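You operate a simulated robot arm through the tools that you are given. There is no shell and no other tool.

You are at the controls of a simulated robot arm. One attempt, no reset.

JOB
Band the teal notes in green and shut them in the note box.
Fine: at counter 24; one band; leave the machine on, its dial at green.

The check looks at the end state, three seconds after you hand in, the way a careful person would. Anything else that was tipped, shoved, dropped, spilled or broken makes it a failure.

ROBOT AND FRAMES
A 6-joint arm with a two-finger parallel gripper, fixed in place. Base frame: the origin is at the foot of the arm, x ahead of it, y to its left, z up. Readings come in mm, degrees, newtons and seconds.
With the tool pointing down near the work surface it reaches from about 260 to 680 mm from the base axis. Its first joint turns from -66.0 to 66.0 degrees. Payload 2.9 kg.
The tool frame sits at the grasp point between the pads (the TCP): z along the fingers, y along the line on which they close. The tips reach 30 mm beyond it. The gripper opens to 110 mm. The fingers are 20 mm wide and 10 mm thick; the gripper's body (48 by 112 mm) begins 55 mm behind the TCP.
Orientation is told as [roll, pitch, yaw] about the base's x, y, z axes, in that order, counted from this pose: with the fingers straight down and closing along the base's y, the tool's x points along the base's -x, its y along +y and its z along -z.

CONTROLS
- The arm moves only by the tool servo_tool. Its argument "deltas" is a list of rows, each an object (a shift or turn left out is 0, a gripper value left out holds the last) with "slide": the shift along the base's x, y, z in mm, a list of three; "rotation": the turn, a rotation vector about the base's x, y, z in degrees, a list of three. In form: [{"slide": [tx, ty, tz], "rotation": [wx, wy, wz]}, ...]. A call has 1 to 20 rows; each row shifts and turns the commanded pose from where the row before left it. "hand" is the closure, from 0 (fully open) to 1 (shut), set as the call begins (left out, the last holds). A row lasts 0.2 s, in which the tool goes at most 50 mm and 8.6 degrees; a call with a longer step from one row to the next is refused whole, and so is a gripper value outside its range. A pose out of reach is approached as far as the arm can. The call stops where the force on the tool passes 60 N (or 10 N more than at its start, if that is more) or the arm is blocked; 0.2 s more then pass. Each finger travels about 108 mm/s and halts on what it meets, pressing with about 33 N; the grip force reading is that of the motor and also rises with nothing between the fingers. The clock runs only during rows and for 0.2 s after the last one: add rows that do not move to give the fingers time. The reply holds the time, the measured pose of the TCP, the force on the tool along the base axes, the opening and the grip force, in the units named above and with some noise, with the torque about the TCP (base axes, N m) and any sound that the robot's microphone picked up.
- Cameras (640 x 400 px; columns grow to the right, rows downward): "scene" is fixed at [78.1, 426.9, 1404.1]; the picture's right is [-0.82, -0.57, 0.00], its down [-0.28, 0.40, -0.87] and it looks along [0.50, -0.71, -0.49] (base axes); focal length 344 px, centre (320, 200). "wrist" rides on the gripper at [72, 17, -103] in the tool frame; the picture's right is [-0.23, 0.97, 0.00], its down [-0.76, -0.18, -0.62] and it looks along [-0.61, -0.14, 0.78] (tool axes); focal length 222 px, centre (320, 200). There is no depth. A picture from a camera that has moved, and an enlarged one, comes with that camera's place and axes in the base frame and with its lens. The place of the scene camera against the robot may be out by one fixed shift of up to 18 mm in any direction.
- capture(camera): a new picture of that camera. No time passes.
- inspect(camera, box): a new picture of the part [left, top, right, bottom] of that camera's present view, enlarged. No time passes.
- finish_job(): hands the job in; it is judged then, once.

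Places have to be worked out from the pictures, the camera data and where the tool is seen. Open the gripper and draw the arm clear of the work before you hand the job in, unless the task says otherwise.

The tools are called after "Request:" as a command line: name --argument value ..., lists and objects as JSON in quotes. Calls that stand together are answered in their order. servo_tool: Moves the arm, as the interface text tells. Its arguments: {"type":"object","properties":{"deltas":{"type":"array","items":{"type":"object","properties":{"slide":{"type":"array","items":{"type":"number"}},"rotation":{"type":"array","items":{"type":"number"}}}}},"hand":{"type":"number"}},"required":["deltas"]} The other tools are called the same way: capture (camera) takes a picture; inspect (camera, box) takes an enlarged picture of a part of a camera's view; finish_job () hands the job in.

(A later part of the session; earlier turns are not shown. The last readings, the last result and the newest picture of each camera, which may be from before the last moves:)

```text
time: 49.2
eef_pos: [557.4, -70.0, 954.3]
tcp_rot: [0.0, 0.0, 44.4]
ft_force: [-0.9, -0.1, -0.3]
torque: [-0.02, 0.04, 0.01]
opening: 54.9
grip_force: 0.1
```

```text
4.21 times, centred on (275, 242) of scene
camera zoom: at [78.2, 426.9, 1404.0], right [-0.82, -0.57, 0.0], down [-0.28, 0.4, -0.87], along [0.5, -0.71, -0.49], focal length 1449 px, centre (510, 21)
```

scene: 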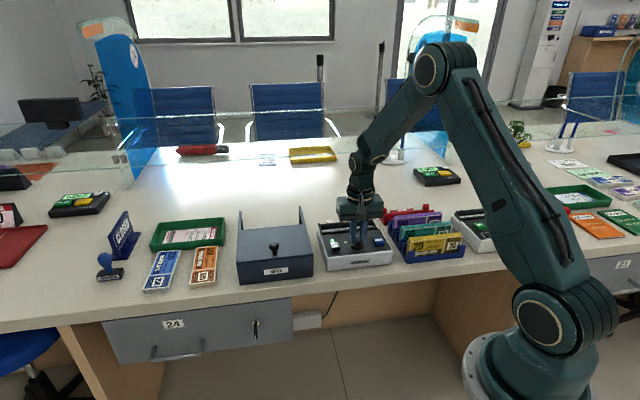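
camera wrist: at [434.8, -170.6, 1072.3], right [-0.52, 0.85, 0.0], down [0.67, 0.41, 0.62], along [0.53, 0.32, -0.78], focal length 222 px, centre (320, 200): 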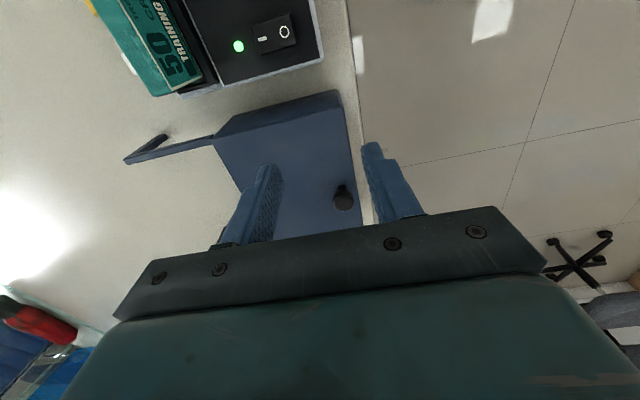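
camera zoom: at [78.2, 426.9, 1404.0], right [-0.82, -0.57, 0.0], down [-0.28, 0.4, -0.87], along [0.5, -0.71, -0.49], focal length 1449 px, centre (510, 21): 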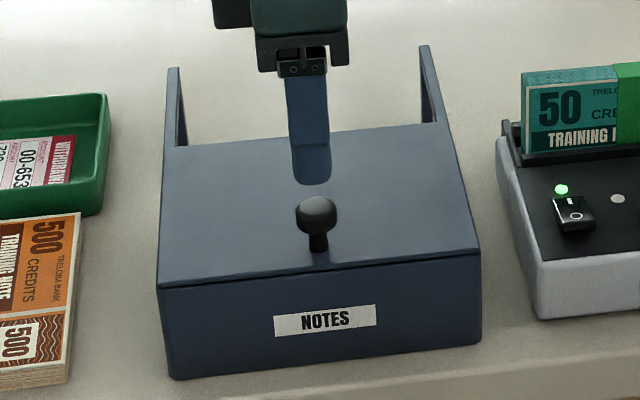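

The knob's ball is about 23 mm across at about (554.5,-67.5,879), roughly 3 mm from my axis. I'll correct and descend so the tips stop a few mm above the lid.

Request:
servo_tool --deltas '[{"slide": [-2.8, 0.9, -20]}, {"slide": [0, 0, -20]}, {"slide": [0, 0, -15]}, {"slide": [0, 0, -8]}, {"slide": [0, 0, 0]}]'

Request:
inspect --camera "wrist" --box '[220, 80, 420, 220]'

Request:
inspect --camera "scene" --box '[225, 195, 325, 290]'

```text
time: 50.4
eef_pos: [554.9, -67.7, 891.2]
tcp_rot: [0.1, 0.1, 44.3]
ft_force: [-0.4, 0.5, 0.3]
torque: [-0.03, 0.0, 0.02]
opening: 55.1
grip_force: 0.0
```

```text
2.86 times, centred on (320, 150) of wrist
camera zoom: at [490.8, -105.7, 993.6], right [-0.52, 0.85, 0.0], down [0.67, 0.41, 0.62], along [0.53, 0.32, -0.78], focal length 635 px, centre (320, 343)
```

zoom: 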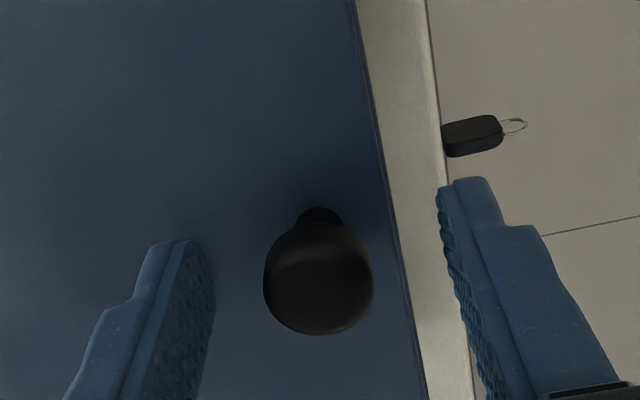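

```text
4.21 times, centred on (275, 242) of scene
camera zoom: at [78.1, 426.9, 1404.1], right [-0.82, -0.57, 0.0], down [-0.28, 0.4, -0.87], along [0.5, -0.71, -0.49], focal length 1449 px, centre (510, 21)
```

zoom: 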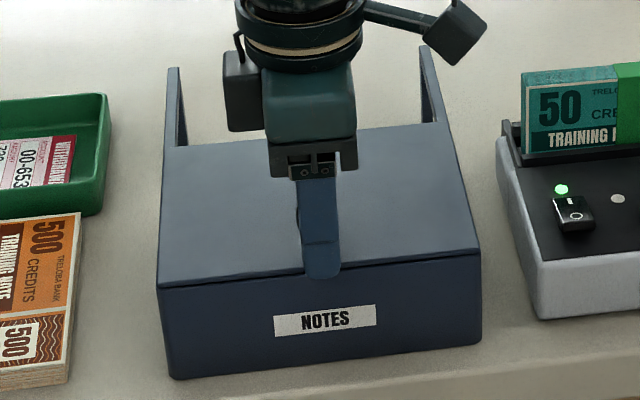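

Ball is centred between the fingers. Closing on it.

Request:
servo_tool --deltas '[{"slide": [0, 0, 0]}, {"slide": [0, 0, 0]}, {"slide": [0, 0, 0]}]' --hand 1

```text
time: 51.2
eef_pos: [555.0, -68.1, 891.6]
tcp_rot: [0.0, -0.1, 44.4]
ft_force: [4.1, -3.7, -4.9]
torque: [-0.02, -0.14, -0.07]
opening: 22.7
grip_force: 45.0
```

Gripped at 22.7 mm. I'll test sliding the lid backward.

Request:
servo_tool --deltas '[{"slide": [3.5, -3.57, 0]}, {"slide": [7, -7.13, 0]}, {"slide": [7, -7.13, 0]}]'

Request:
inspect --camera "scene" --box '[225, 195, 325, 290]'

```text
time: 52.0
eef_pos: [570.9, -84.2, 891.7]
tcp_rot: [0.1, 0.2, 44.6]
ft_force: [3.4, 3.2, -12.0]
torque: [-0.13, 0.13, -0.09]
opening: 23.0
grip_force: 44.6
```

```text
4.21 times, centred on (275, 242) of scene
camera zoom: at [78.4, 427.0, 1404.0], right [-0.82, -0.57, 0.0], down [-0.28, 0.4, -0.87], along [0.5, -0.71, -0.49], focal length 1449 px, centre (510, 21)
```

zoom: 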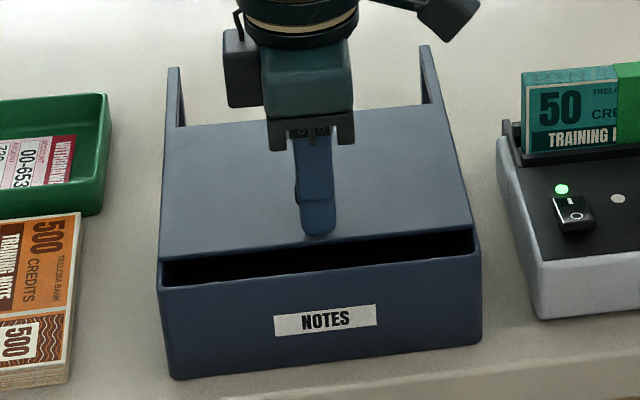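

The lid slides freely on its rails. Continuing backward.

Request:
servo_tool --deltas '[{"slide": [8.4, -8.55, -0.5]}, {"slide": [8.4, -8.55, -0.5]}, {"slide": [8.4, -8.55, 0]}, {"slide": [8.4, -8.55, 0]}, {"slide": [8.4, -8.55, 0]}, {"slide": [8.4, -8.55, 0]}]'

Request:
inspect --camera "scene" --box '[225, 175, 325, 290]'

```text
time: 53.4
eef_pos: [622.6, -136.9, 891.9]
tcp_rot: [-0.1, 0.0, 44.5]
ft_force: [9.1, 9.1, -8.1]
torque: [0.02, 0.01, -0.11]
opening: 23.1
grip_force: 45.5
```

```text
3.48 times, centred on (275, 232) of scene
camera zoom: at [78.5, 427.2, 1404.0], right [-0.82, -0.57, 0.0], down [-0.28, 0.4, -0.87], along [0.5, -0.71, -0.49], focal length 1197 px, centre (476, 87)
```

zoom: 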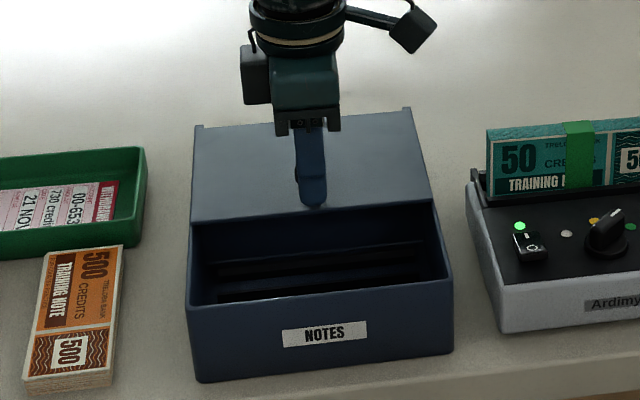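

Opening is about 95 mm wide now. I'll ease the side load, release the knob and go up to look into the box.

Request:
servo_tool --deltas '[{"slide": [0.8, 0.8, -0.8]}, {"slide": [0, 0, 0]}]'

Request:
servo_tool --deltas '[{"slide": [0, 0, 0]}, {"slide": [0, 0, 0]}, {"slide": [0, 0, 10]}, {"slide": [0, 0, 30]}, {"slide": [0, 0, 30]}]' --hand 0.5

Request:
capture --camera "scene"

```text
time: 54.0
eef_pos: [622.6, -136.0, 891.0]
tcp_rot: [0.0, 0.0, 44.4]
ft_force: [4.2, 4.7, -2.3]
torque: [0.18, -0.17, 0.14]
opening: 22.9
grip_force: 45.0
```

```text
time: 55.2
eef_pos: [623.9, -135.0, 959.5]
tcp_rot: [0.0, 0.1, 44.4]
ft_force: [0.2, 0.3, 0.1]
torque: [0.0, -0.01, 0.0]
opening: 55.0
grip_force: 0.0
```

```text
taken
```

scene: 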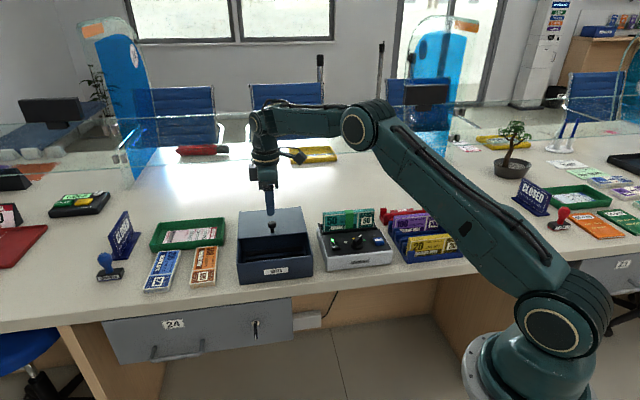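

Request:
servo_tool --deltas '[{"slide": [-8, 31, 5]}, {"slide": [-8, 31, 5]}, {"slide": [0, 0, 0]}]'

Request:
capture --camera "wrist"

Request:
inspect --camera "wrist" --box '[180, 0, 400, 180]'

Request:
inspect --camera "scene" --box '[230, 200, 320, 290]'

```text
time: 56.0
eef_pos: [606.2, -73.4, 970.2]
tcp_rot: [0.0, 0.1, 44.4]
ft_force: [-0.1, -0.8, -0.1]
torque: [0.02, 0.02, -0.01]
opening: 55.0
grip_force: 0.1
```

```text
taken
camera wrist: at [543.4, -111.2, 1072.8], right [-0.52, 0.85, 0.0], down [0.67, 0.41, 0.62], along [0.53, 0.32, -0.78], focal length 222 px, centre (320, 200)
```

wrist: 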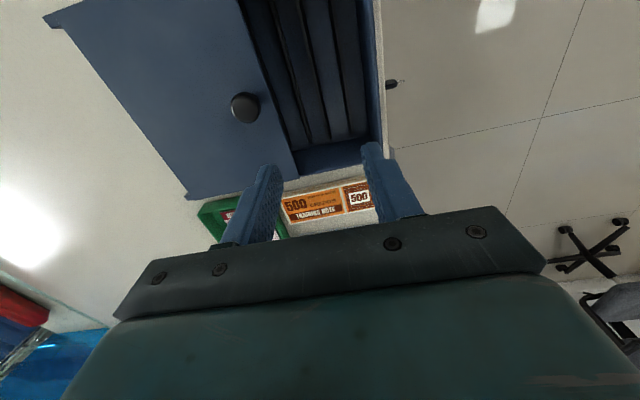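

```text
2.22 times, centred on (290, 90) of wrist
camera zoom: at [543.4, -111.2, 1072.8], right [-0.52, 0.85, 0.0], down [0.67, 0.41, 0.62], along [0.53, 0.32, -0.78], focal length 494 px, centre (387, 444)
```

zoom: 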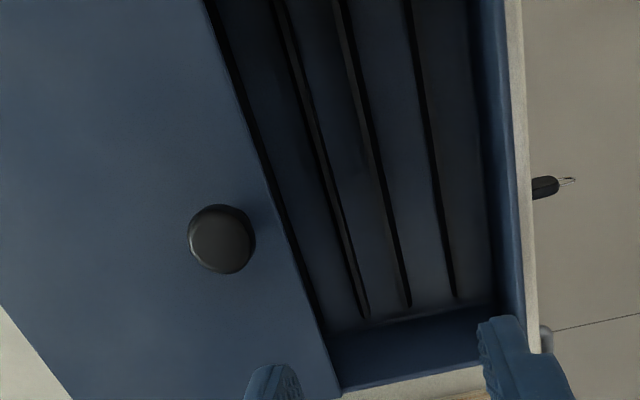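

```text
4.44 times, centred on (275, 245) of scene
camera zoom: at [78.1, 427.0, 1404.0], right [-0.82, -0.57, 0.0], down [-0.28, 0.4, -0.87], along [0.5, -0.71, -0.49], focal length 1529 px, centre (520, 0)
```

zoom: 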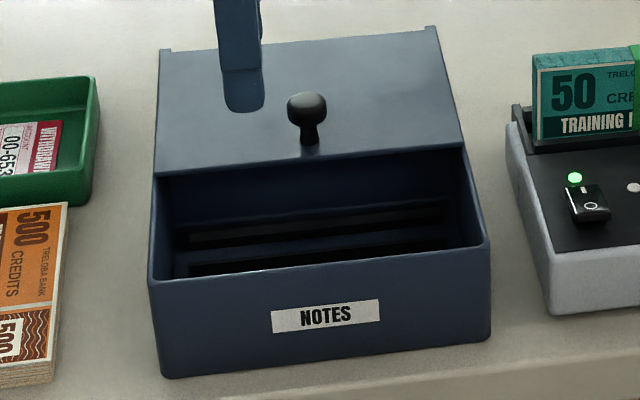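

The box floor has ridged channels along the note length; the one centred at about e2=462 suits the pack. To give the gripper body more room beside the knob, I'll first push the lid back another ~9 mm with closed fingers in front of the knob.

Request:
servo_tool --deltas '[{"slide": [-2, -21, 0]}, {"slide": [-1.6, -21.3, 0]}, {"slide": [0, 0, -30]}, {"slide": [0, 0, -30]}, {"slide": [0, 0, -17]}, {"slide": [0, 0, 0]}]' --hand 1

Request:
inspect --camera "wrist" --box '[220, 80, 420, 220]'

```text
time: 57.4
eef_pos: [602.9, -116.2, 892.8]
tcp_rot: [0.1, 0.0, 44.3]
ft_force: [0.0, -0.3, 0.4]
torque: [0.01, -0.01, -0.01]
opening: 0.3
grip_force: 32.7
```

```text
2.86 times, centred on (320, 150) of wrist
camera zoom: at [540.2, -153.7, 995.4], right [-0.52, 0.85, 0.0], down [0.67, 0.41, 0.62], along [0.53, 0.32, -0.78], focal length 635 px, centre (320, 343)
```

zoom: 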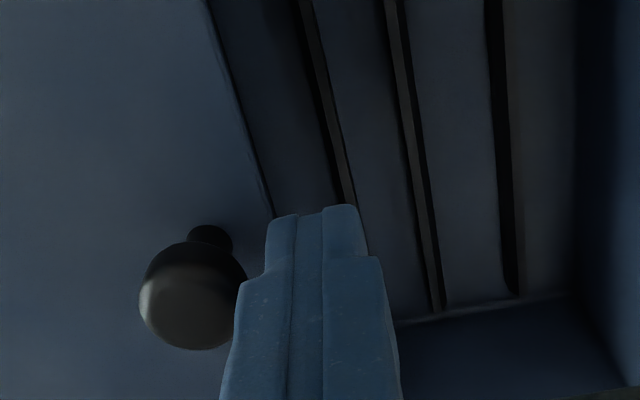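

Closed fingers are just in front of the knob. Pushing the lid back.

Request:
servo_tool --deltas '[{"slide": [4, -4.07, 0]}, {"slide": [4, -4.07, 0]}, {"slide": [3.5, -3.56, 0]}]'

Request:
inspect --camera "scene" --box '[230, 190, 320, 290]'

```text
time: 58.2
eef_pos: [614.9, -126.3, 893.0]
tcp_rot: [0.0, 0.0, 44.5]
ft_force: [-0.2, 0.6, 0.1]
torque: [0.0, 0.03, -0.02]
opening: 0.1
grip_force: 32.6
```

```text
4.00 times, centred on (275, 240) of scene
camera zoom: at [78.1, 427.0, 1404.0], right [-0.82, -0.57, 0.0], down [-0.28, 0.4, -0.87], along [0.5, -0.71, -0.49], focal length 1376 px, centre (500, 40)
```

zoom: 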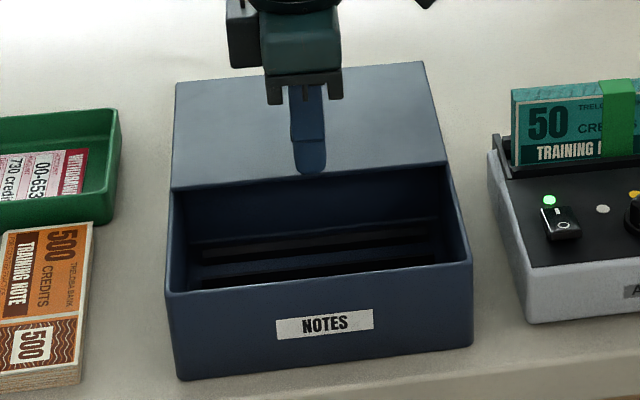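

The lid is now fully back. I'll rise and return over the banded pack with fingers at 44 mm.

Request:
servo_tool --deltas '[{"slide": [-3, 3, 0]}, {"slide": [0, 0, 40]}, {"slide": [0, 0, 40]}, {"slide": [-25.4, -36.8, 0]}, {"slide": [-25.4, -36.8, 0]}, {"slide": [-25.4, -36.8, 0]}, {"slide": [-25.4, -36.8, 0]}, {"slide": [-25.4, -37, 0]}, {"slide": [0, 0, 0]}]' --hand 0.6

Request:
capture --camera "wrist"

Request:
inspect --camera "wrist" --box '[200, 0, 440, 200]'

Request:
inspect --camera "scene" --box '[310, 170, 410, 270]'

```text
time: 60.2
eef_pos: [485.6, -307.7, 975.5]
tcp_rot: [0.0, 0.1, 44.4]
ft_force: [-0.6, -0.7, 0.0]
torque: [-0.03, -0.01, 0.01]
opening: 44.1
grip_force: 0.0
```

```text
taken
camera wrist: at [422.5, -345.6, 1078.3], right [-0.52, 0.85, 0.0], down [0.67, 0.41, 0.62], along [0.53, 0.32, -0.78], focal length 222 px, centre (320, 200)
```

wrist: 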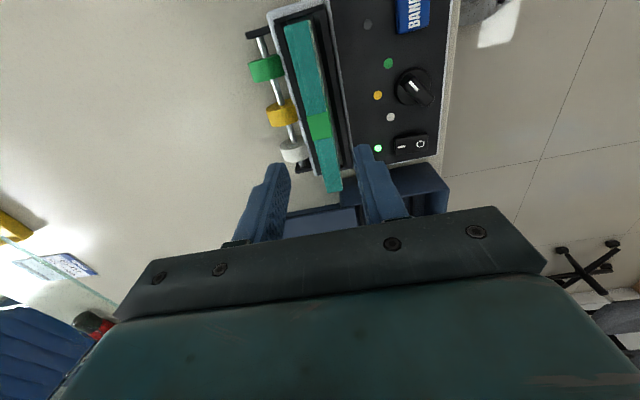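

```text
2.00 times, centred on (320, 100) of wrist
camera zoom: at [422.5, -345.6, 1078.3], right [-0.52, 0.85, 0.0], down [0.67, 0.41, 0.62], along [0.53, 0.32, -0.78], focal length 444 px, centre (320, 400)
```

zoom: 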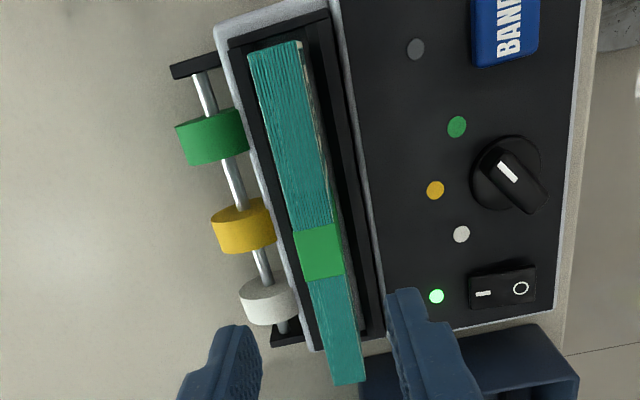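

```text
4.00 times, centred on (360, 220) of scene
camera zoom: at [78.1, 426.9, 1404.1], right [-0.82, -0.57, 0.0], down [-0.28, 0.4, -0.87], along [0.5, -0.71, -0.49], focal length 1376 px, centre (160, 120)
```

zoom: 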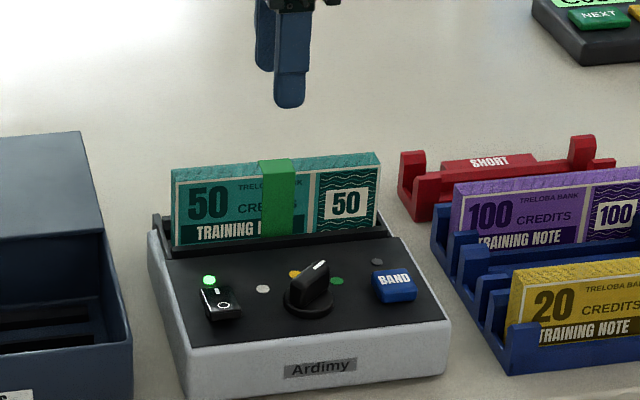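

The band is centred right below the TCP. Descending to the previous grip height.

Request:
servo_tool --deltas '[{"slide": [-0.5, -0.2, -25]}, {"slide": [0, 0, -25]}, {"slide": [0, 0, -20]}, {"slide": [0, 0, -15]}, {"slide": [0, 0, -11]}, {"slide": [0, 0, 0]}]'

Request:
inspect --camera "wrist" --box '[200, 40, 440, 240]'

```text
time: 61.6
eef_pos: [485.2, -308.5, 876.8]
tcp_rot: [0.0, 0.0, 44.3]
ft_force: [-0.5, -1.2, 0.5]
torque: [-0.04, 0.0, 0.03]
opening: 44.1
grip_force: 0.0
```

```text
2.00 times, centred on (320, 140) of wrist
camera zoom: at [421.5, -348.0, 979.5], right [-0.52, 0.85, 0.0], down [0.67, 0.41, 0.62], along [0.53, 0.32, -0.78], focal length 444 px, centre (320, 320)
```

zoom: 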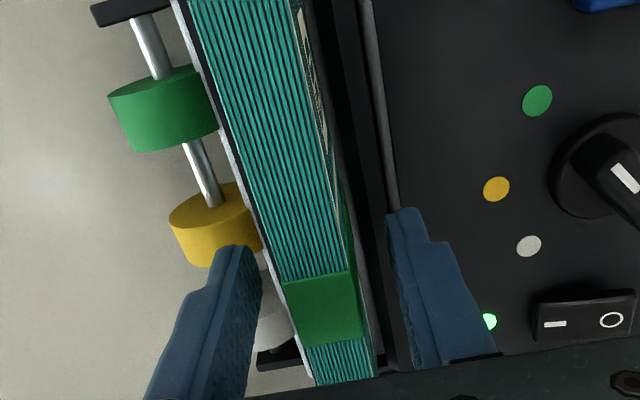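

Request:
servo_tool --deltas '[{"slide": [0, 0, 0]}, {"slide": [0, 0, 0]}, {"slide": [0, 0, 0]}]' --hand 1

Request:
servo_tool --deltas '[{"slide": [0, 0, 5]}, {"slide": [0, 0, 10]}, {"slide": [0, 0, 20]}, {"slide": [0, 0, 25]}, {"slide": [0, 0, 25]}, {"slide": [0, 0, 0]}]'

Request:
capture --camera "scene"

Request:
inspect --camera "scene" --box '[310, 150, 410, 270]'

```text
time: 62.4
eef_pos: [484.5, -309.1, 877.7]
tcp_rot: [0.1, -0.1, 44.4]
ft_force: [-0.2, -0.1, 1.3]
torque: [-0.02, 0.04, 0.0]
opening: 17.7
grip_force: 33.2
```

```text
time: 63.8
eef_pos: [483.9, -307.7, 963.0]
tcp_rot: [0.0, 0.0, 44.4]
ft_force: [-0.3, -0.2, -1.1]
torque: [-0.01, 0.01, 0.03]
opening: 17.4
grip_force: 32.9
```

```text
taken
```

scene: 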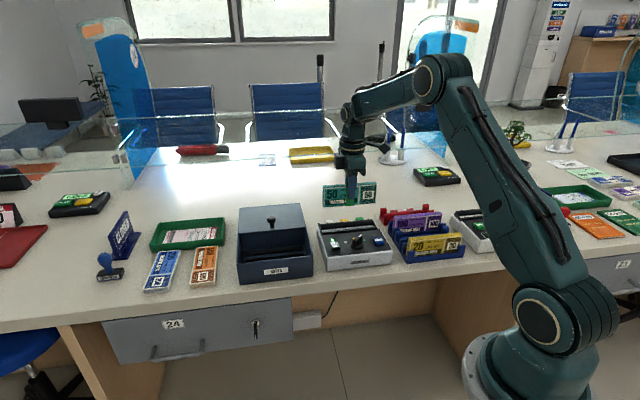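

```text
3.33 times, centred on (360, 210) of scene
camera zoom: at [78.2, 426.9, 1404.1], right [-0.82, -0.57, 0.0], down [-0.28, 0.4, -0.87], along [0.5, -0.71, -0.49], focal length 1147 px, centre (187, 167)
```

zoom: 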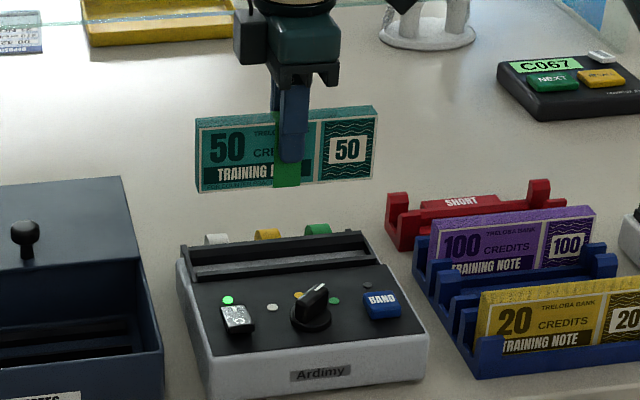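

The banded pack is held firmly. I'll carry it to above the box opening, over the channel between ridges B and C.

Request:
servo_tool --deltas '[{"slide": [14.6, 37.1, 2]}, {"slide": [14.6, 37.1, 0]}, {"slide": [14.6, 37.1, 0]}, {"slide": [14.6, 37.1, 0]}, {"slide": [14.6, 37.1, 0]}, {"slide": [14.5, 37.3, 0]}, {"slide": [0, 0, 0]}]'

Request:
capture --camera "wrist"

Request:
inspect --camera "wrist" --box '[220, 0, 420, 160]'

Request:
inspect --camera "scene" --box '[225, 170, 325, 290]'

```text
time: 65.4
eef_pos: [570.5, -83.2, 964.7]
tcp_rot: [-0.1, 0.0, 44.3]
ft_force: [-0.9, -0.8, -2.7]
torque: [0.02, -0.01, -0.01]
opening: 17.3
grip_force: 33.0
```

```text
taken
camera wrist: at [507.1, -122.2, 1066.5], right [-0.52, 0.85, 0.0], down [0.67, 0.41, 0.62], along [0.53, 0.32, -0.78], focal length 222 px, centre (320, 200)
```

wrist: 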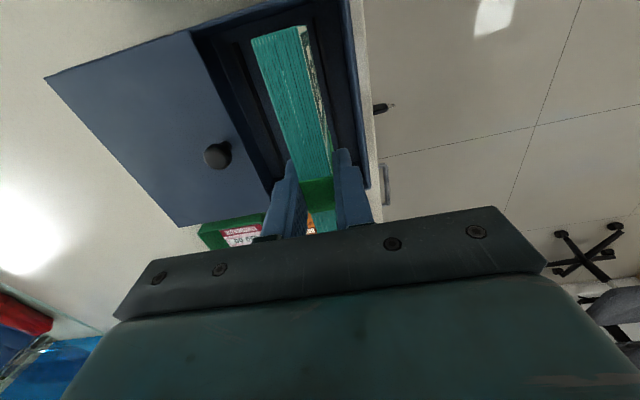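

```text
2.50 times, centred on (320, 80) of wrist
camera zoom: at [507.1, -122.2, 1066.5], right [-0.52, 0.85, 0.0], down [0.67, 0.41, 0.62], along [0.53, 0.32, -0.78], focal length 555 px, centre (320, 500)
```

zoom: 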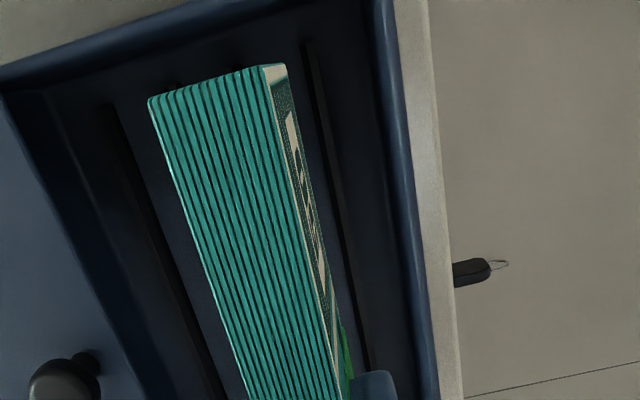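

```text
3.33 times, centred on (275, 230) of scene
camera zoom: at [78.1, 427.0, 1404.0], right [-0.82, -0.57, 0.0], down [-0.28, 0.4, -0.87], along [0.5, -0.71, -0.49], focal length 1147 px, centre (470, 100)
```

zoom: 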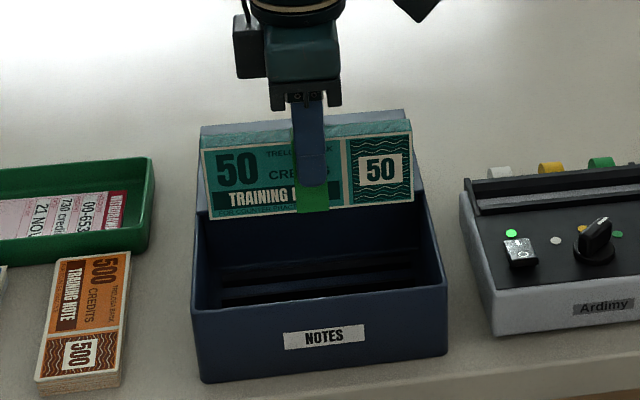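

Ridge C lies ~12 mm in front of the tool plane and should be ~14, so I'll shift 2 mm back and lower the pack into the opening.

Request:
servo_tool --deltas '[{"slide": [1.4, -1.4, -10]}, {"slide": [0, 0, -15]}, {"slide": [0, 0, -15]}, {"slide": [0, 0, -10]}, {"slide": [0, 0, 0]}]'

Request:
inspect --camera "wrist" --box '[220, 0, 420, 160]'

Request:
inspect --camera "scene" --box '[225, 190, 325, 290]'

```text
time: 66.6
eef_pos: [572.1, -86.4, 914.3]
tcp_rot: [0.0, 0.1, 44.4]
ft_force: [0.6, -0.5, -0.6]
torque: [0.0, 0.0, -0.01]
opening: 17.4
grip_force: 32.6
```

```text
2.50 times, centred on (320, 80) of wrist
camera zoom: at [508.7, -125.4, 1016.9], right [-0.52, 0.85, 0.0], down [0.67, 0.41, 0.62], along [0.53, 0.32, -0.78], focal length 555 px, centre (320, 500)
```

zoom: 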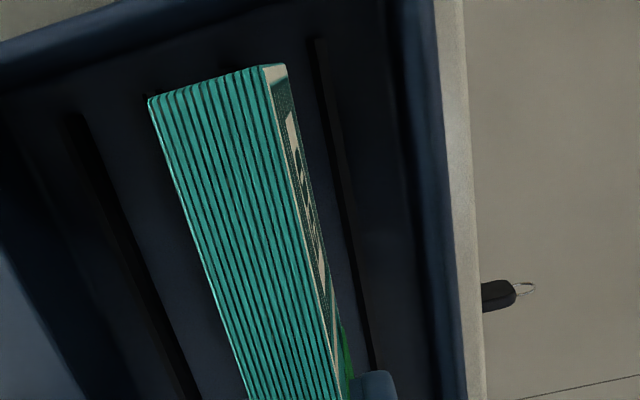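

```text
4.00 times, centred on (275, 240) of scene
camera zoom: at [78.2, 426.9, 1404.0], right [-0.82, -0.57, 0.0], down [-0.28, 0.4, -0.87], along [0.5, -0.71, -0.49], focal length 1376 px, centre (500, 40)
```

zoom: 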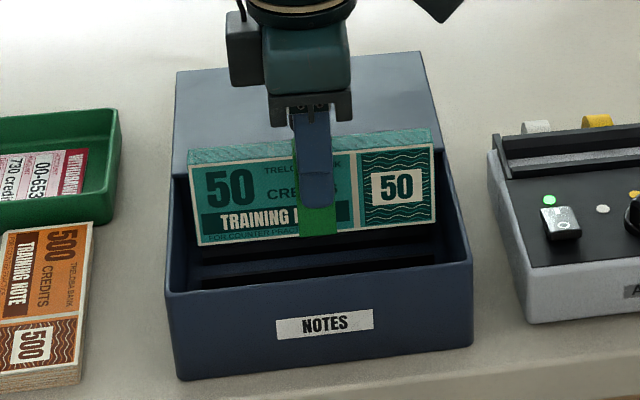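

The pack lies midway between the ridges. Lowering further into the box.

Request:
servo_tool --deltas '[{"slide": [0, 0, -15]}, {"slide": [0, 0, -15]}, {"slide": [0, 0, -10]}, {"slide": [0, 0, -6]}, {"slide": [0, 0, 0]}]'

Request:
inspect --camera "wrist" --box '[220, 0, 420, 160]'

Request:
inspect --camera "scene" --box '[225, 190, 325, 290]'

```text
time: 67.8
eef_pos: [572.2, -88.1, 867.9]
tcp_rot: [-0.1, 0.0, 44.4]
ft_force: [-0.2, -0.3, -0.5]
torque: [0.0, 0.04, 0.02]
opening: 17.6
grip_force: 33.3
```

```text
2.50 times, centred on (320, 80) of wrist
camera zoom: at [509.8, -126.1, 970.9], right [-0.52, 0.85, 0.0], down [0.67, 0.41, 0.62], along [0.53, 0.32, -0.78], focal length 555 px, centre (320, 500)
```

zoom: 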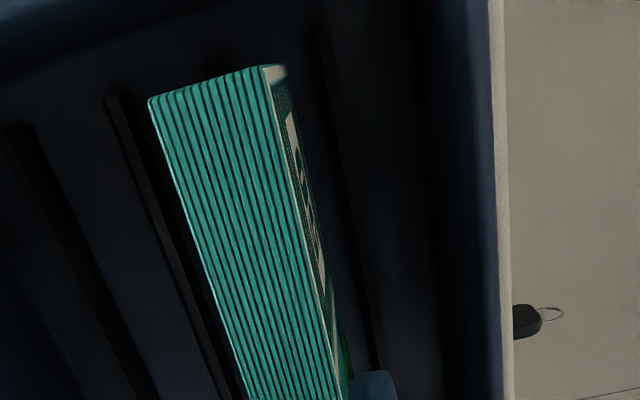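

```text
4.00 times, centred on (275, 240) of scene
camera zoom: at [78.2, 426.9, 1404.1], right [-0.82, -0.57, 0.0], down [-0.28, 0.4, -0.87], along [0.5, -0.71, -0.49], focal length 1376 px, centre (500, 40)
```

zoom: 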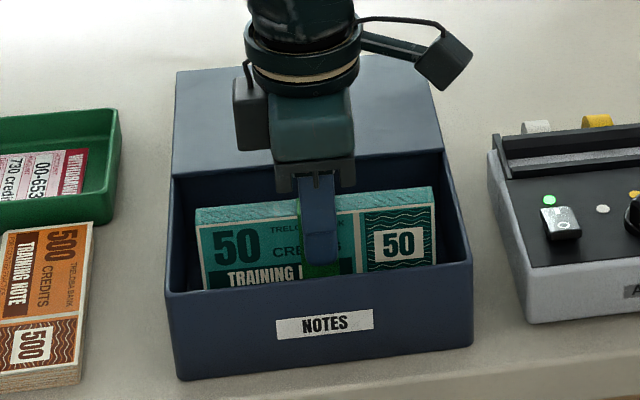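

Let me zoom in to check the ridge positions relative to the pack more precisely before the last stretch.

Request:
inspect --camera "wrist" --box '[220, 0, 300, 60]'

Request:
inspect --camera "wrist" --box '[310, 0, 390, 60]'

Request:
inspect --camera "wrist" --box '[240, 90, 400, 210]'

```text
6.67 times, centred on (260, 30) of wrist
camera zoom: at [509.8, -126.1, 970.9], right [-0.52, 0.85, 0.0], down [0.67, 0.41, 0.62], along [0.53, 0.32, -0.78], focal length 1481 px, centre (720, 1333)
```

zoom: 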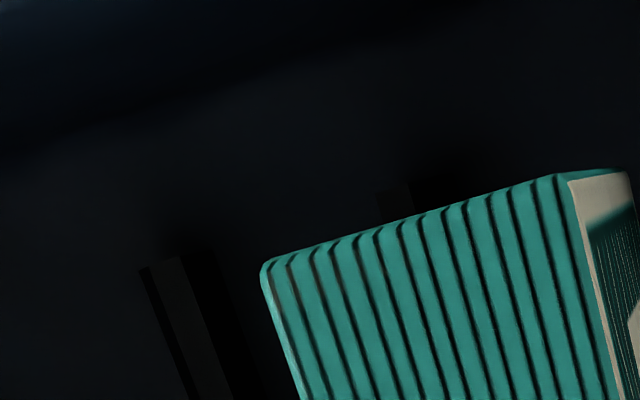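

```text
6.67 times, centred on (350, 30) of wrist
camera zoom: at [509.8, -126.1, 970.9], right [-0.52, 0.85, 0.0], down [0.67, 0.41, 0.62], along [0.53, 0.32, -0.78], focal length 1481 px, centre (120, 1333)
```

zoom: 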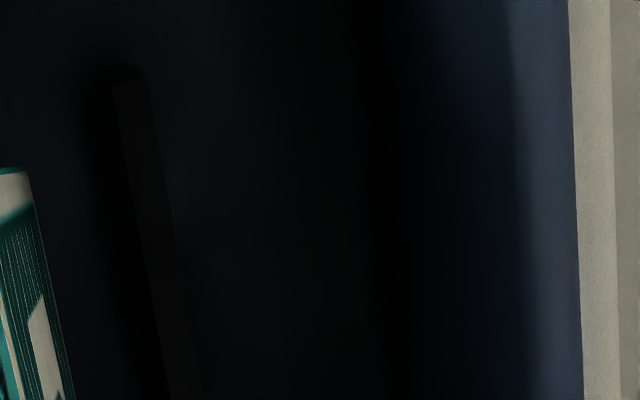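

```text
3.33 times, centred on (320, 150) of wrist
camera zoom: at [509.8, -126.1, 970.9], right [-0.52, 0.85, 0.0], down [0.67, 0.41, 0.62], along [0.53, 0.32, -0.78], focal length 740 px, centre (320, 367)
```

zoom: 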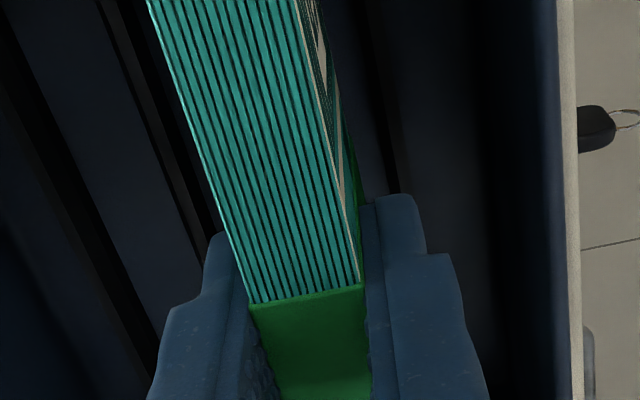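

The close view shows ridges at about -18.7 (C) and +9.2 mm (B) from the tool plane, so the channel centre is ~4.3 mm forward. I'll shift there and lower toward the floor.

Request:
servo_tool --deltas '[{"slide": [-1.5, 1.55, 0]}, {"slide": [-1.5, 1.5, 0]}, {"slide": [0, 0, -4]}, {"slide": [0, 0, 0]}]'

Request:
inspect --camera "wrist" --box '[220, 0, 300, 60]'

Request:
inspect --camera "wrist" --box '[310, 0, 390, 60]'

```text
time: 68.8
eef_pos: [570.4, -84.9, 864.3]
tcp_rot: [0.0, -0.1, 44.4]
ft_force: [-0.4, 0.2, -1.9]
torque: [-0.01, 0.01, 0.0]
opening: 17.8
grip_force: 33.4
```

```text
6.67 times, centred on (260, 30) of wrist
camera zoom: at [506.8, -122.9, 966.7], right [-0.52, 0.85, 0.0], down [0.67, 0.41, 0.62], along [0.53, 0.32, -0.78], focal length 1481 px, centre (720, 1333)
```

zoom: 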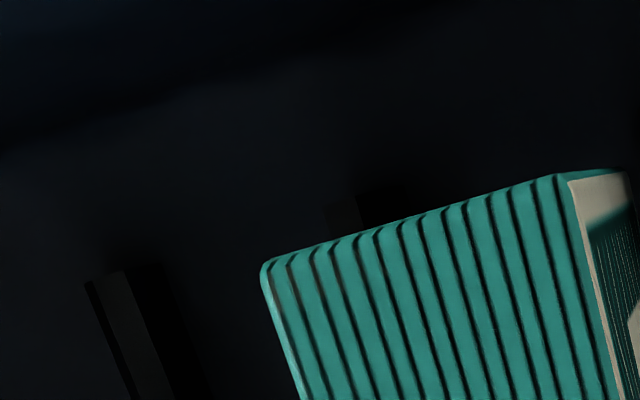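

```text
6.67 times, centred on (350, 30) of wrist
camera zoom: at [506.8, -122.9, 966.7], right [-0.52, 0.85, 0.0], down [0.67, 0.41, 0.62], along [0.53, 0.32, -0.78], focal length 1481 px, centre (120, 1333)
```

zoom: 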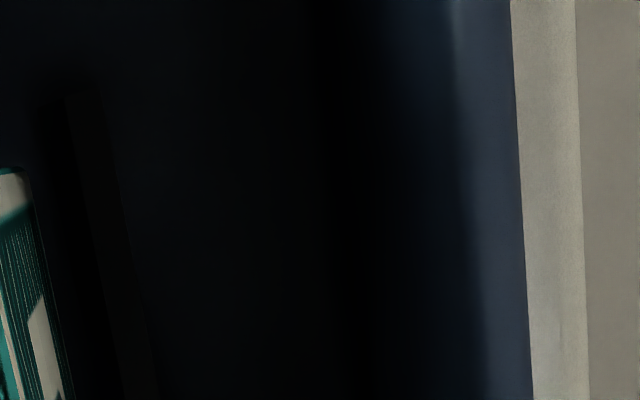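

The pack is now centred between ridges C and B. Lowering gently until it touches the floor.

Request:
servo_tool --deltas '[{"slide": [0, 0, -3]}, {"slide": [0, 0, -3]}, {"slide": [0, 0, -2]}]'

Request:
servo_tool --deltas '[{"slide": [0, 0, -2]}, {"slide": [0, 0, -2]}]'

```text
time: 69.6
eef_pos: [569.6, -85.0, 857.1]
tcp_rot: [0.1, -0.1, 44.5]
ft_force: [-0.1, -0.1, -2.1]
torque: [0.0, 0.01, 0.02]
opening: 17.4
grip_force: 33.5
```

```text
time: 70.2
eef_pos: [570.6, -84.0, 853.6]
tcp_rot: [-0.1, 0.0, 44.4]
ft_force: [0.2, -0.6, -0.5]
torque: [0.0, -0.01, 0.0]
opening: 17.7
grip_force: 33.2
```

Request:
servo_tool --deltas '[{"slide": [0, 0, -2]}, {"slide": [0, 0, -2]}]'

Request:
inspect --camera "scene" --box '[225, 190, 325, 290]'

```text
time: 70.8
eef_pos: [570.3, -84.6, 849.6]
tcp_rot: [0.0, 0.0, 44.4]
ft_force: [-0.1, -0.7, -1.1]
torque: [-0.02, 0.0, 0.01]
opening: 17.6
grip_force: 32.9
```

```text
4.00 times, centred on (275, 240) of scene
camera zoom: at [78.2, 426.9, 1404.1], right [-0.82, -0.57, 0.0], down [-0.28, 0.4, -0.87], along [0.5, -0.71, -0.49], focal length 1376 px, centre (500, 40)
```

zoom: 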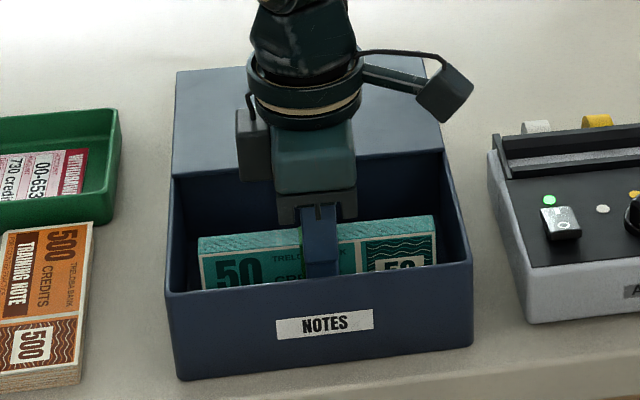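

Request:
servo_tool --deltas '[{"slide": [0, 0, -2]}, {"slide": [0, 0, -2]}]'

Request:
servo_tool --deltas '[{"slide": [0, 0, -1.5]}, {"slide": [0, 0, -1.5]}]'

```text
time: 71.4
eef_pos: [570.4, -85.4, 844.7]
tcp_rot: [0.0, 0.0, 44.4]
ft_force: [0.5, -0.3, -1.2]
torque: [0.01, 0.0, -0.02]
opening: 17.5
grip_force: 33.2
```

```text
time: 72.0
eef_pos: [570.0, -84.9, 842.4]
tcp_rot: [0.0, 0.0, 44.4]
ft_force: [-0.4, 0.1, 0.1]
torque: [0.03, -0.03, 0.01]
opening: 17.4
grip_force: 32.9
```

Request:
servo_tool --deltas '[{"slide": [0, 0, -1.5]}, {"slide": [0, 0, -1.5]}]'

Request:
servo_tool --deltas '[{"slide": [0, 0, -1.5]}, {"slide": [0, 0, -1.5]}]'

Request:
inspect --camera "scene" --box '[225, 190, 325, 290]'

```text
time: 72.6
eef_pos: [570.4, -85.0, 841.5]
tcp_rot: [-0.1, -0.2, 44.4]
ft_force: [-7.2, 1.5, 22.7]
torque: [-0.32, 0.77, -0.06]
opening: 17.7
grip_force: 33.1
```

```text
time: 73.2
eef_pos: [571.1, -84.3, 838.3]
tcp_rot: [-0.1, -0.2, 44.5]
ft_force: [-6.4, 2.1, 31.0]
torque: [0.27, 0.2, 0.01]
opening: 17.4
grip_force: 33.0
```

```text
4.00 times, centred on (275, 240) of scene
camera zoom: at [77.4, 427.1, 1404.1], right [-0.82, -0.57, 0.0], down [-0.28, 0.4, -0.87], along [0.5, -0.71, -0.49], focal length 1376 px, centre (500, 40)
```

zoom: 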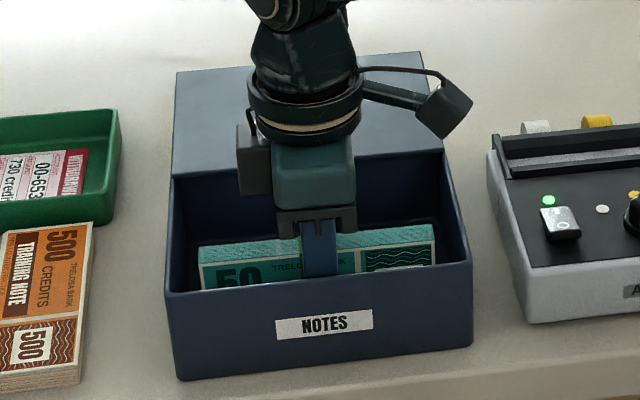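

The pack has reached the floor of the channel (about 23–31 N). Backing off the pressure.

Request:
servo_tool --deltas '[{"slide": [0, 0, 1.5]}, {"slide": [0, 0, 1]}, {"slide": [0, 0, 0]}]'

```text
time: 74.0
eef_pos: [570.6, -83.3, 838.7]
tcp_rot: [-0.1, -0.1, 44.4]
ft_force: [5.5, 1.1, 12.3]
torque: [0.58, -0.81, -0.23]
opening: 17.6
grip_force: 33.8
```

Request:
servo_tool --deltas '[{"slide": [0, 0, 1]}, {"slide": [0, 0, 0]}]'

```text
time: 74.6
eef_pos: [568.8, -84.2, 837.6]
tcp_rot: [0.2, 0.1, 44.4]
ft_force: [2.2, 0.8, 3.3]
torque: [0.26, -0.34, -0.05]
opening: 17.5
grip_force: 32.8
```

Nearly unloaded. Opening the fingers slightly and rising straight up.

Request:
servo_tool --deltas '[{"slide": [0, 0, 0]}, {"slide": [0, 0, 0]}, {"slide": [0, 0, 0]}]' --hand 0.7

Request:
inspect --camera "scene" --box '[225, 190, 325, 290]'

Request:
inspect --camera "wrist" --box '[200, 0, 440, 200]'

```text
time: 75.4
eef_pos: [570.6, -83.7, 840.0]
tcp_rot: [0.0, 0.0, 44.4]
ft_force: [0.3, 0.3, 1.1]
torque: [0.02, -0.01, -0.02]
opening: 32.8
grip_force: 0.0
```

```text
4.00 times, centred on (275, 240) of scene
camera zoom: at [78.1, 426.9, 1404.1], right [-0.82, -0.57, 0.0], down [-0.28, 0.4, -0.87], along [0.5, -0.71, -0.49], focal length 1376 px, centre (500, 40)
```

zoom: 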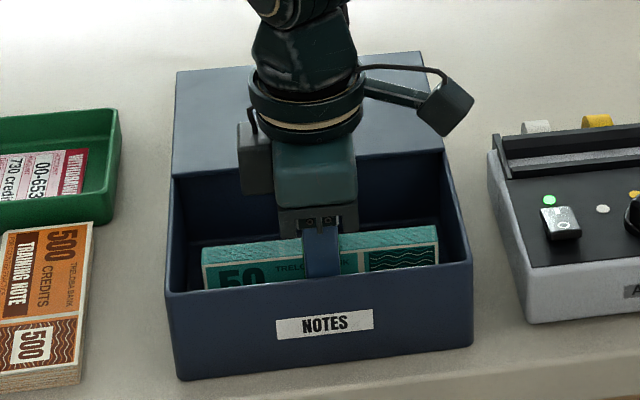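

```text
2.00 times, centred on (320, 100) of wrist
camera zoom: at [506.8, -122.9, 941.4], right [-0.52, 0.85, 0.0], down [0.67, 0.41, 0.62], along [0.53, 0.32, -0.78], focal length 444 px, centre (320, 400)
```

zoom: 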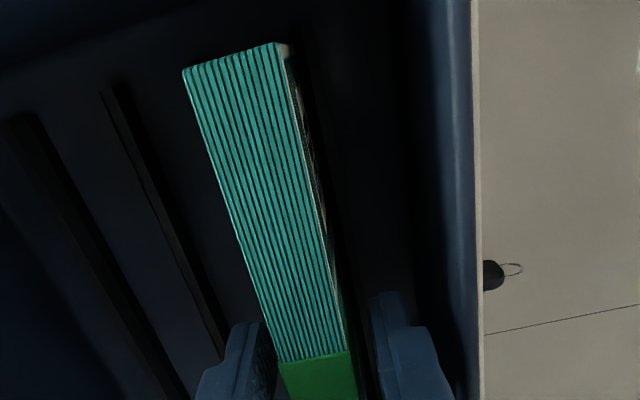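

Request:
servo_tool --deltas '[{"slide": [0, 0, 8]}, {"slide": [0, 0, 17]}, {"slide": [0, 0, 30]}, {"slide": [0, 0, 30]}, {"slide": [0, 0, 25]}]'

Request:
inspect --camera "scene" --box '[225, 190, 325, 290]'

Request:
capture --camera "wrist"

Request:
inspect --camera "wrist" --box '[150, 0, 420, 200]'

```text
time: 76.6
eef_pos: [571.0, -84.2, 951.4]
tcp_rot: [0.0, -0.1, 44.4]
ft_force: [0.8, -0.3, 0.7]
torque: [-0.04, -0.01, 0.02]
opening: 33.0
grip_force: 0.0
```

```text
4.00 times, centred on (275, 240) of scene
camera zoom: at [78.1, 427.0, 1404.1], right [-0.82, -0.57, 0.0], down [-0.28, 0.4, -0.87], along [0.5, -0.71, -0.49], focal length 1376 px, centre (500, 40)
```

zoom: 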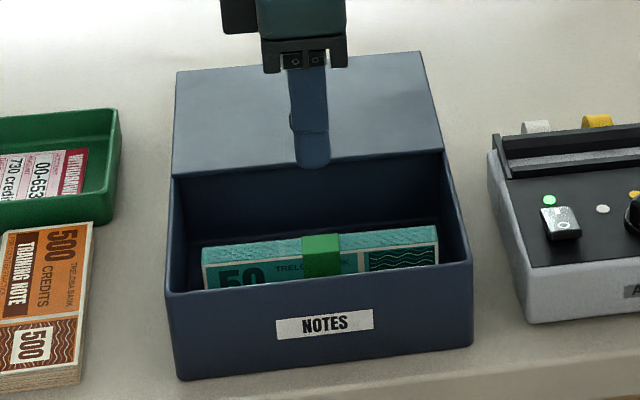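

```text
taken
camera wrist: at [507.5, -123.1, 1053.4], right [-0.52, 0.85, 0.0], down [0.67, 0.41, 0.62], along [0.53, 0.32, -0.78], focal length 222 px, centre (320, 200)
```

wrist: 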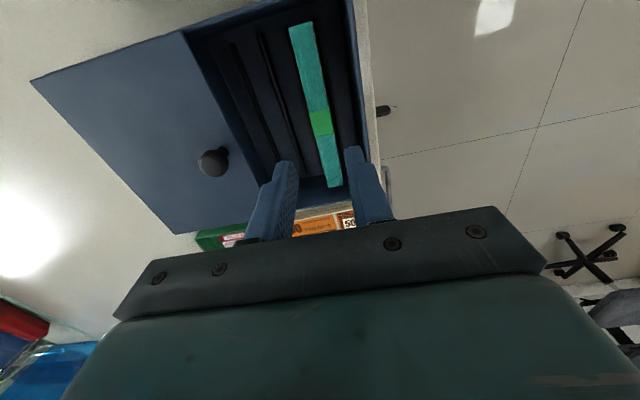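

```text
2.00 times, centred on (285, 100) of wrist
camera zoom: at [507.5, -123.1, 1053.4], right [-0.52, 0.85, 0.0], down [0.67, 0.41, 0.62], along [0.53, 0.32, -0.78], focal length 444 px, centre (390, 400)
```

zoom: 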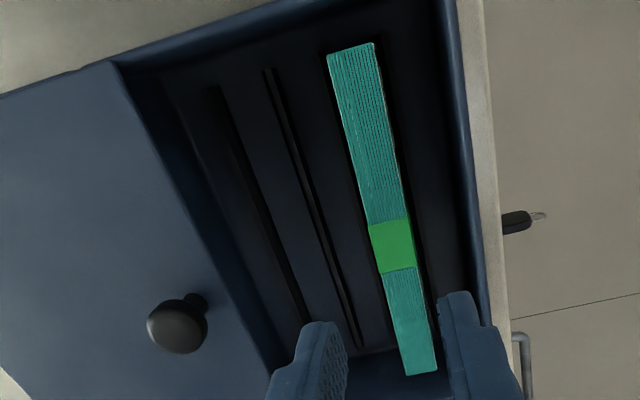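

The banded pack stands upright in its channel, a few mm below the rim. The knob now appears at about (641,-153), at the lid's rear stop; I'll go hover over it to grip and close the lid.

Request:
servo_tool --deltas '[{"slide": [23, -22.8, 0]}, {"slide": [23, -22.8, 0]}, {"slide": [24, -22.9, 0]}, {"slide": [0, 0, 0]}]' --hand 0.5

Request:
capture --camera "wrist"

Request:
inspect --camera "wrist" --box '[220, 60, 420, 260]'

Request:
inspect --camera "scene" --box '[225, 170, 325, 290]'

```text
time: 77.6
eef_pos: [640.6, -154.5, 949.4]
tcp_rot: [0.1, 0.0, 44.5]
ft_force: [0.2, 0.4, 0.3]
torque: [0.01, 0.01, -0.03]
opening: 55.1
grip_force: 0.2
```

```text
taken
camera wrist: at [577.3, -192.2, 1052.5], right [-0.52, 0.85, 0.0], down [0.67, 0.41, 0.62], along [0.53, 0.32, -0.78], focal length 222 px, centre (320, 200)
```

wrist: 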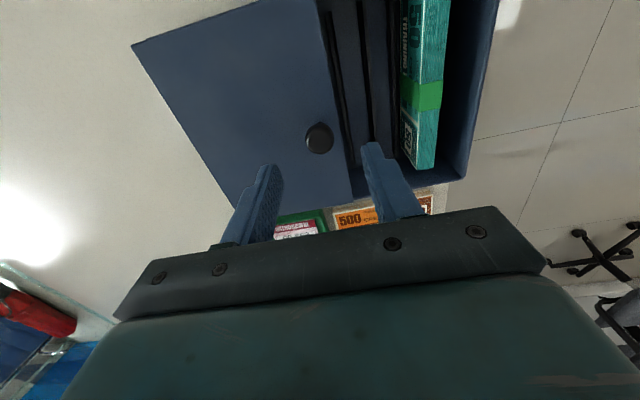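

```text
2.00 times, centred on (320, 160) of wrist
camera zoom: at [577.3, -192.2, 1052.5], right [-0.52, 0.85, 0.0], down [0.67, 0.41, 0.62], along [0.53, 0.32, -0.78], focal length 444 px, centre (320, 280)
```

zoom: 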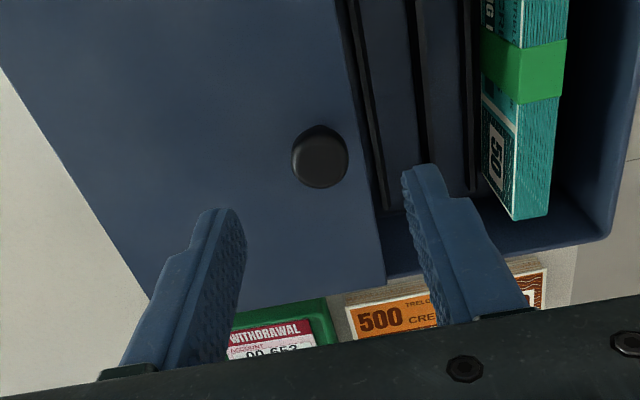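

```text
3.33 times, centred on (275, 230) of scene
camera zoom: at [78.2, 426.9, 1404.1], right [-0.82, -0.57, 0.0], down [-0.28, 0.4, -0.87], along [0.5, -0.71, -0.49], focal length 1147 px, centre (470, 100)
```

zoom: 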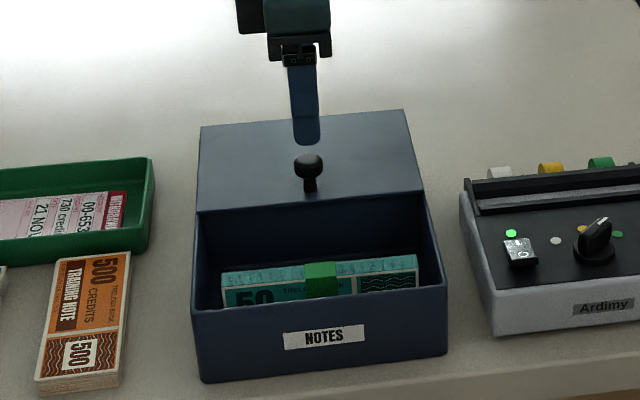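

Directly over the knob. Descending and gripping.

Request:
servo_tool --deltas '[{"slide": [0, 0.5, -20]}, {"slide": [0, 0, -20]}, {"slide": [0, 0, -12]}, {"slide": [0, 0, -6]}, {"slide": [0, 0, 0]}]'

Request:
servo_tool --deltas '[{"slide": [0, 0, 0]}, {"slide": [0, 0, 0]}, {"slide": [0, 0, 0]}]' --hand 1

```text
time: 78.8
eef_pos: [640.1, -152.0, 890.9]
tcp_rot: [0.0, -0.1, 44.4]
ft_force: [-0.1, 0.6, 0.5]
torque: [-0.02, 0.0, 0.01]
opening: 54.9
grip_force: 0.2
```

```text
time: 79.6
eef_pos: [641.4, -152.2, 892.1]
tcp_rot: [0.0, 0.0, 44.4]
ft_force: [0.6, 0.0, -1.0]
torque: [-0.02, -0.04, -0.04]
opening: 23.2
grip_force: 44.9
```

Knob held. Drawing the lid forward along its slide direction (-45°).

Request:
servo_tool --deltas '[{"slide": [-3.5, 3.5, 0]}, {"slide": [-7.07, 7.07, 0]}, {"slide": [-7.07, 7.07, 0]}, {"slide": [-7.07, 7.07, 0]}, {"slide": [-7.07, 7.07, 0]}]'

Request:
inspect --camera "scene" --box '[225, 190, 325, 290]'

```text
time: 80.8
eef_pos: [609.0, -119.4, 891.2]
tcp_rot: [-0.2, -0.1, 44.4]
ft_force: [1.0, 1.4, 8.9]
torque: [-0.31, 0.4, 0.02]
opening: 23.2
grip_force: 44.7
```

```text
4.00 times, centred on (275, 240) of scene
camera zoom: at [78.0, 427.0, 1404.0], right [-0.82, -0.57, 0.0], down [-0.28, 0.4, -0.87], along [0.5, -0.71, -0.49], focal length 1376 px, centre (500, 40)
```

zoom: 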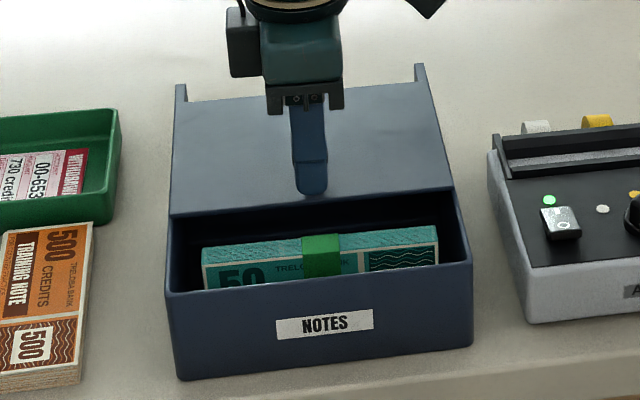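

Request:
servo_tool --deltas '[{"slide": [-5, 5, 0.4]}, {"slide": [-5, 5, 0.4]}, {"slide": [-5, 5, 0]}, {"slide": [-5, 5, 0]}, {"slide": [-5, 5, 0]}]'

Request:
inspect --camera "scene" --box '[225, 190, 325, 290]'

```text
time: 82.0
eef_pos: [584.2, -94.7, 891.6]
tcp_rot: [0.0, 0.0, 44.6]
ft_force: [9.7, 8.4, 5.2]
torque: [0.36, -0.46, 0.09]
opening: 23.2
grip_force: 45.4
```

```text
4.00 times, centred on (275, 240) of scene
camera zoom: at [78.2, 427.2, 1404.0], right [-0.82, -0.57, 0.0], down [-0.28, 0.4, -0.87], along [0.5, -0.71, -0.49], focal length 1376 px, centre (500, 40)
```

zoom: 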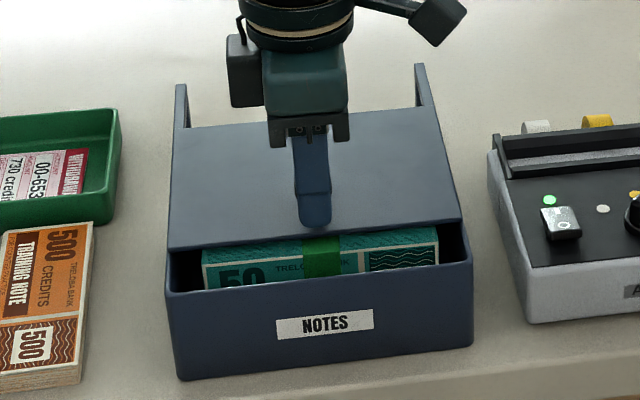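

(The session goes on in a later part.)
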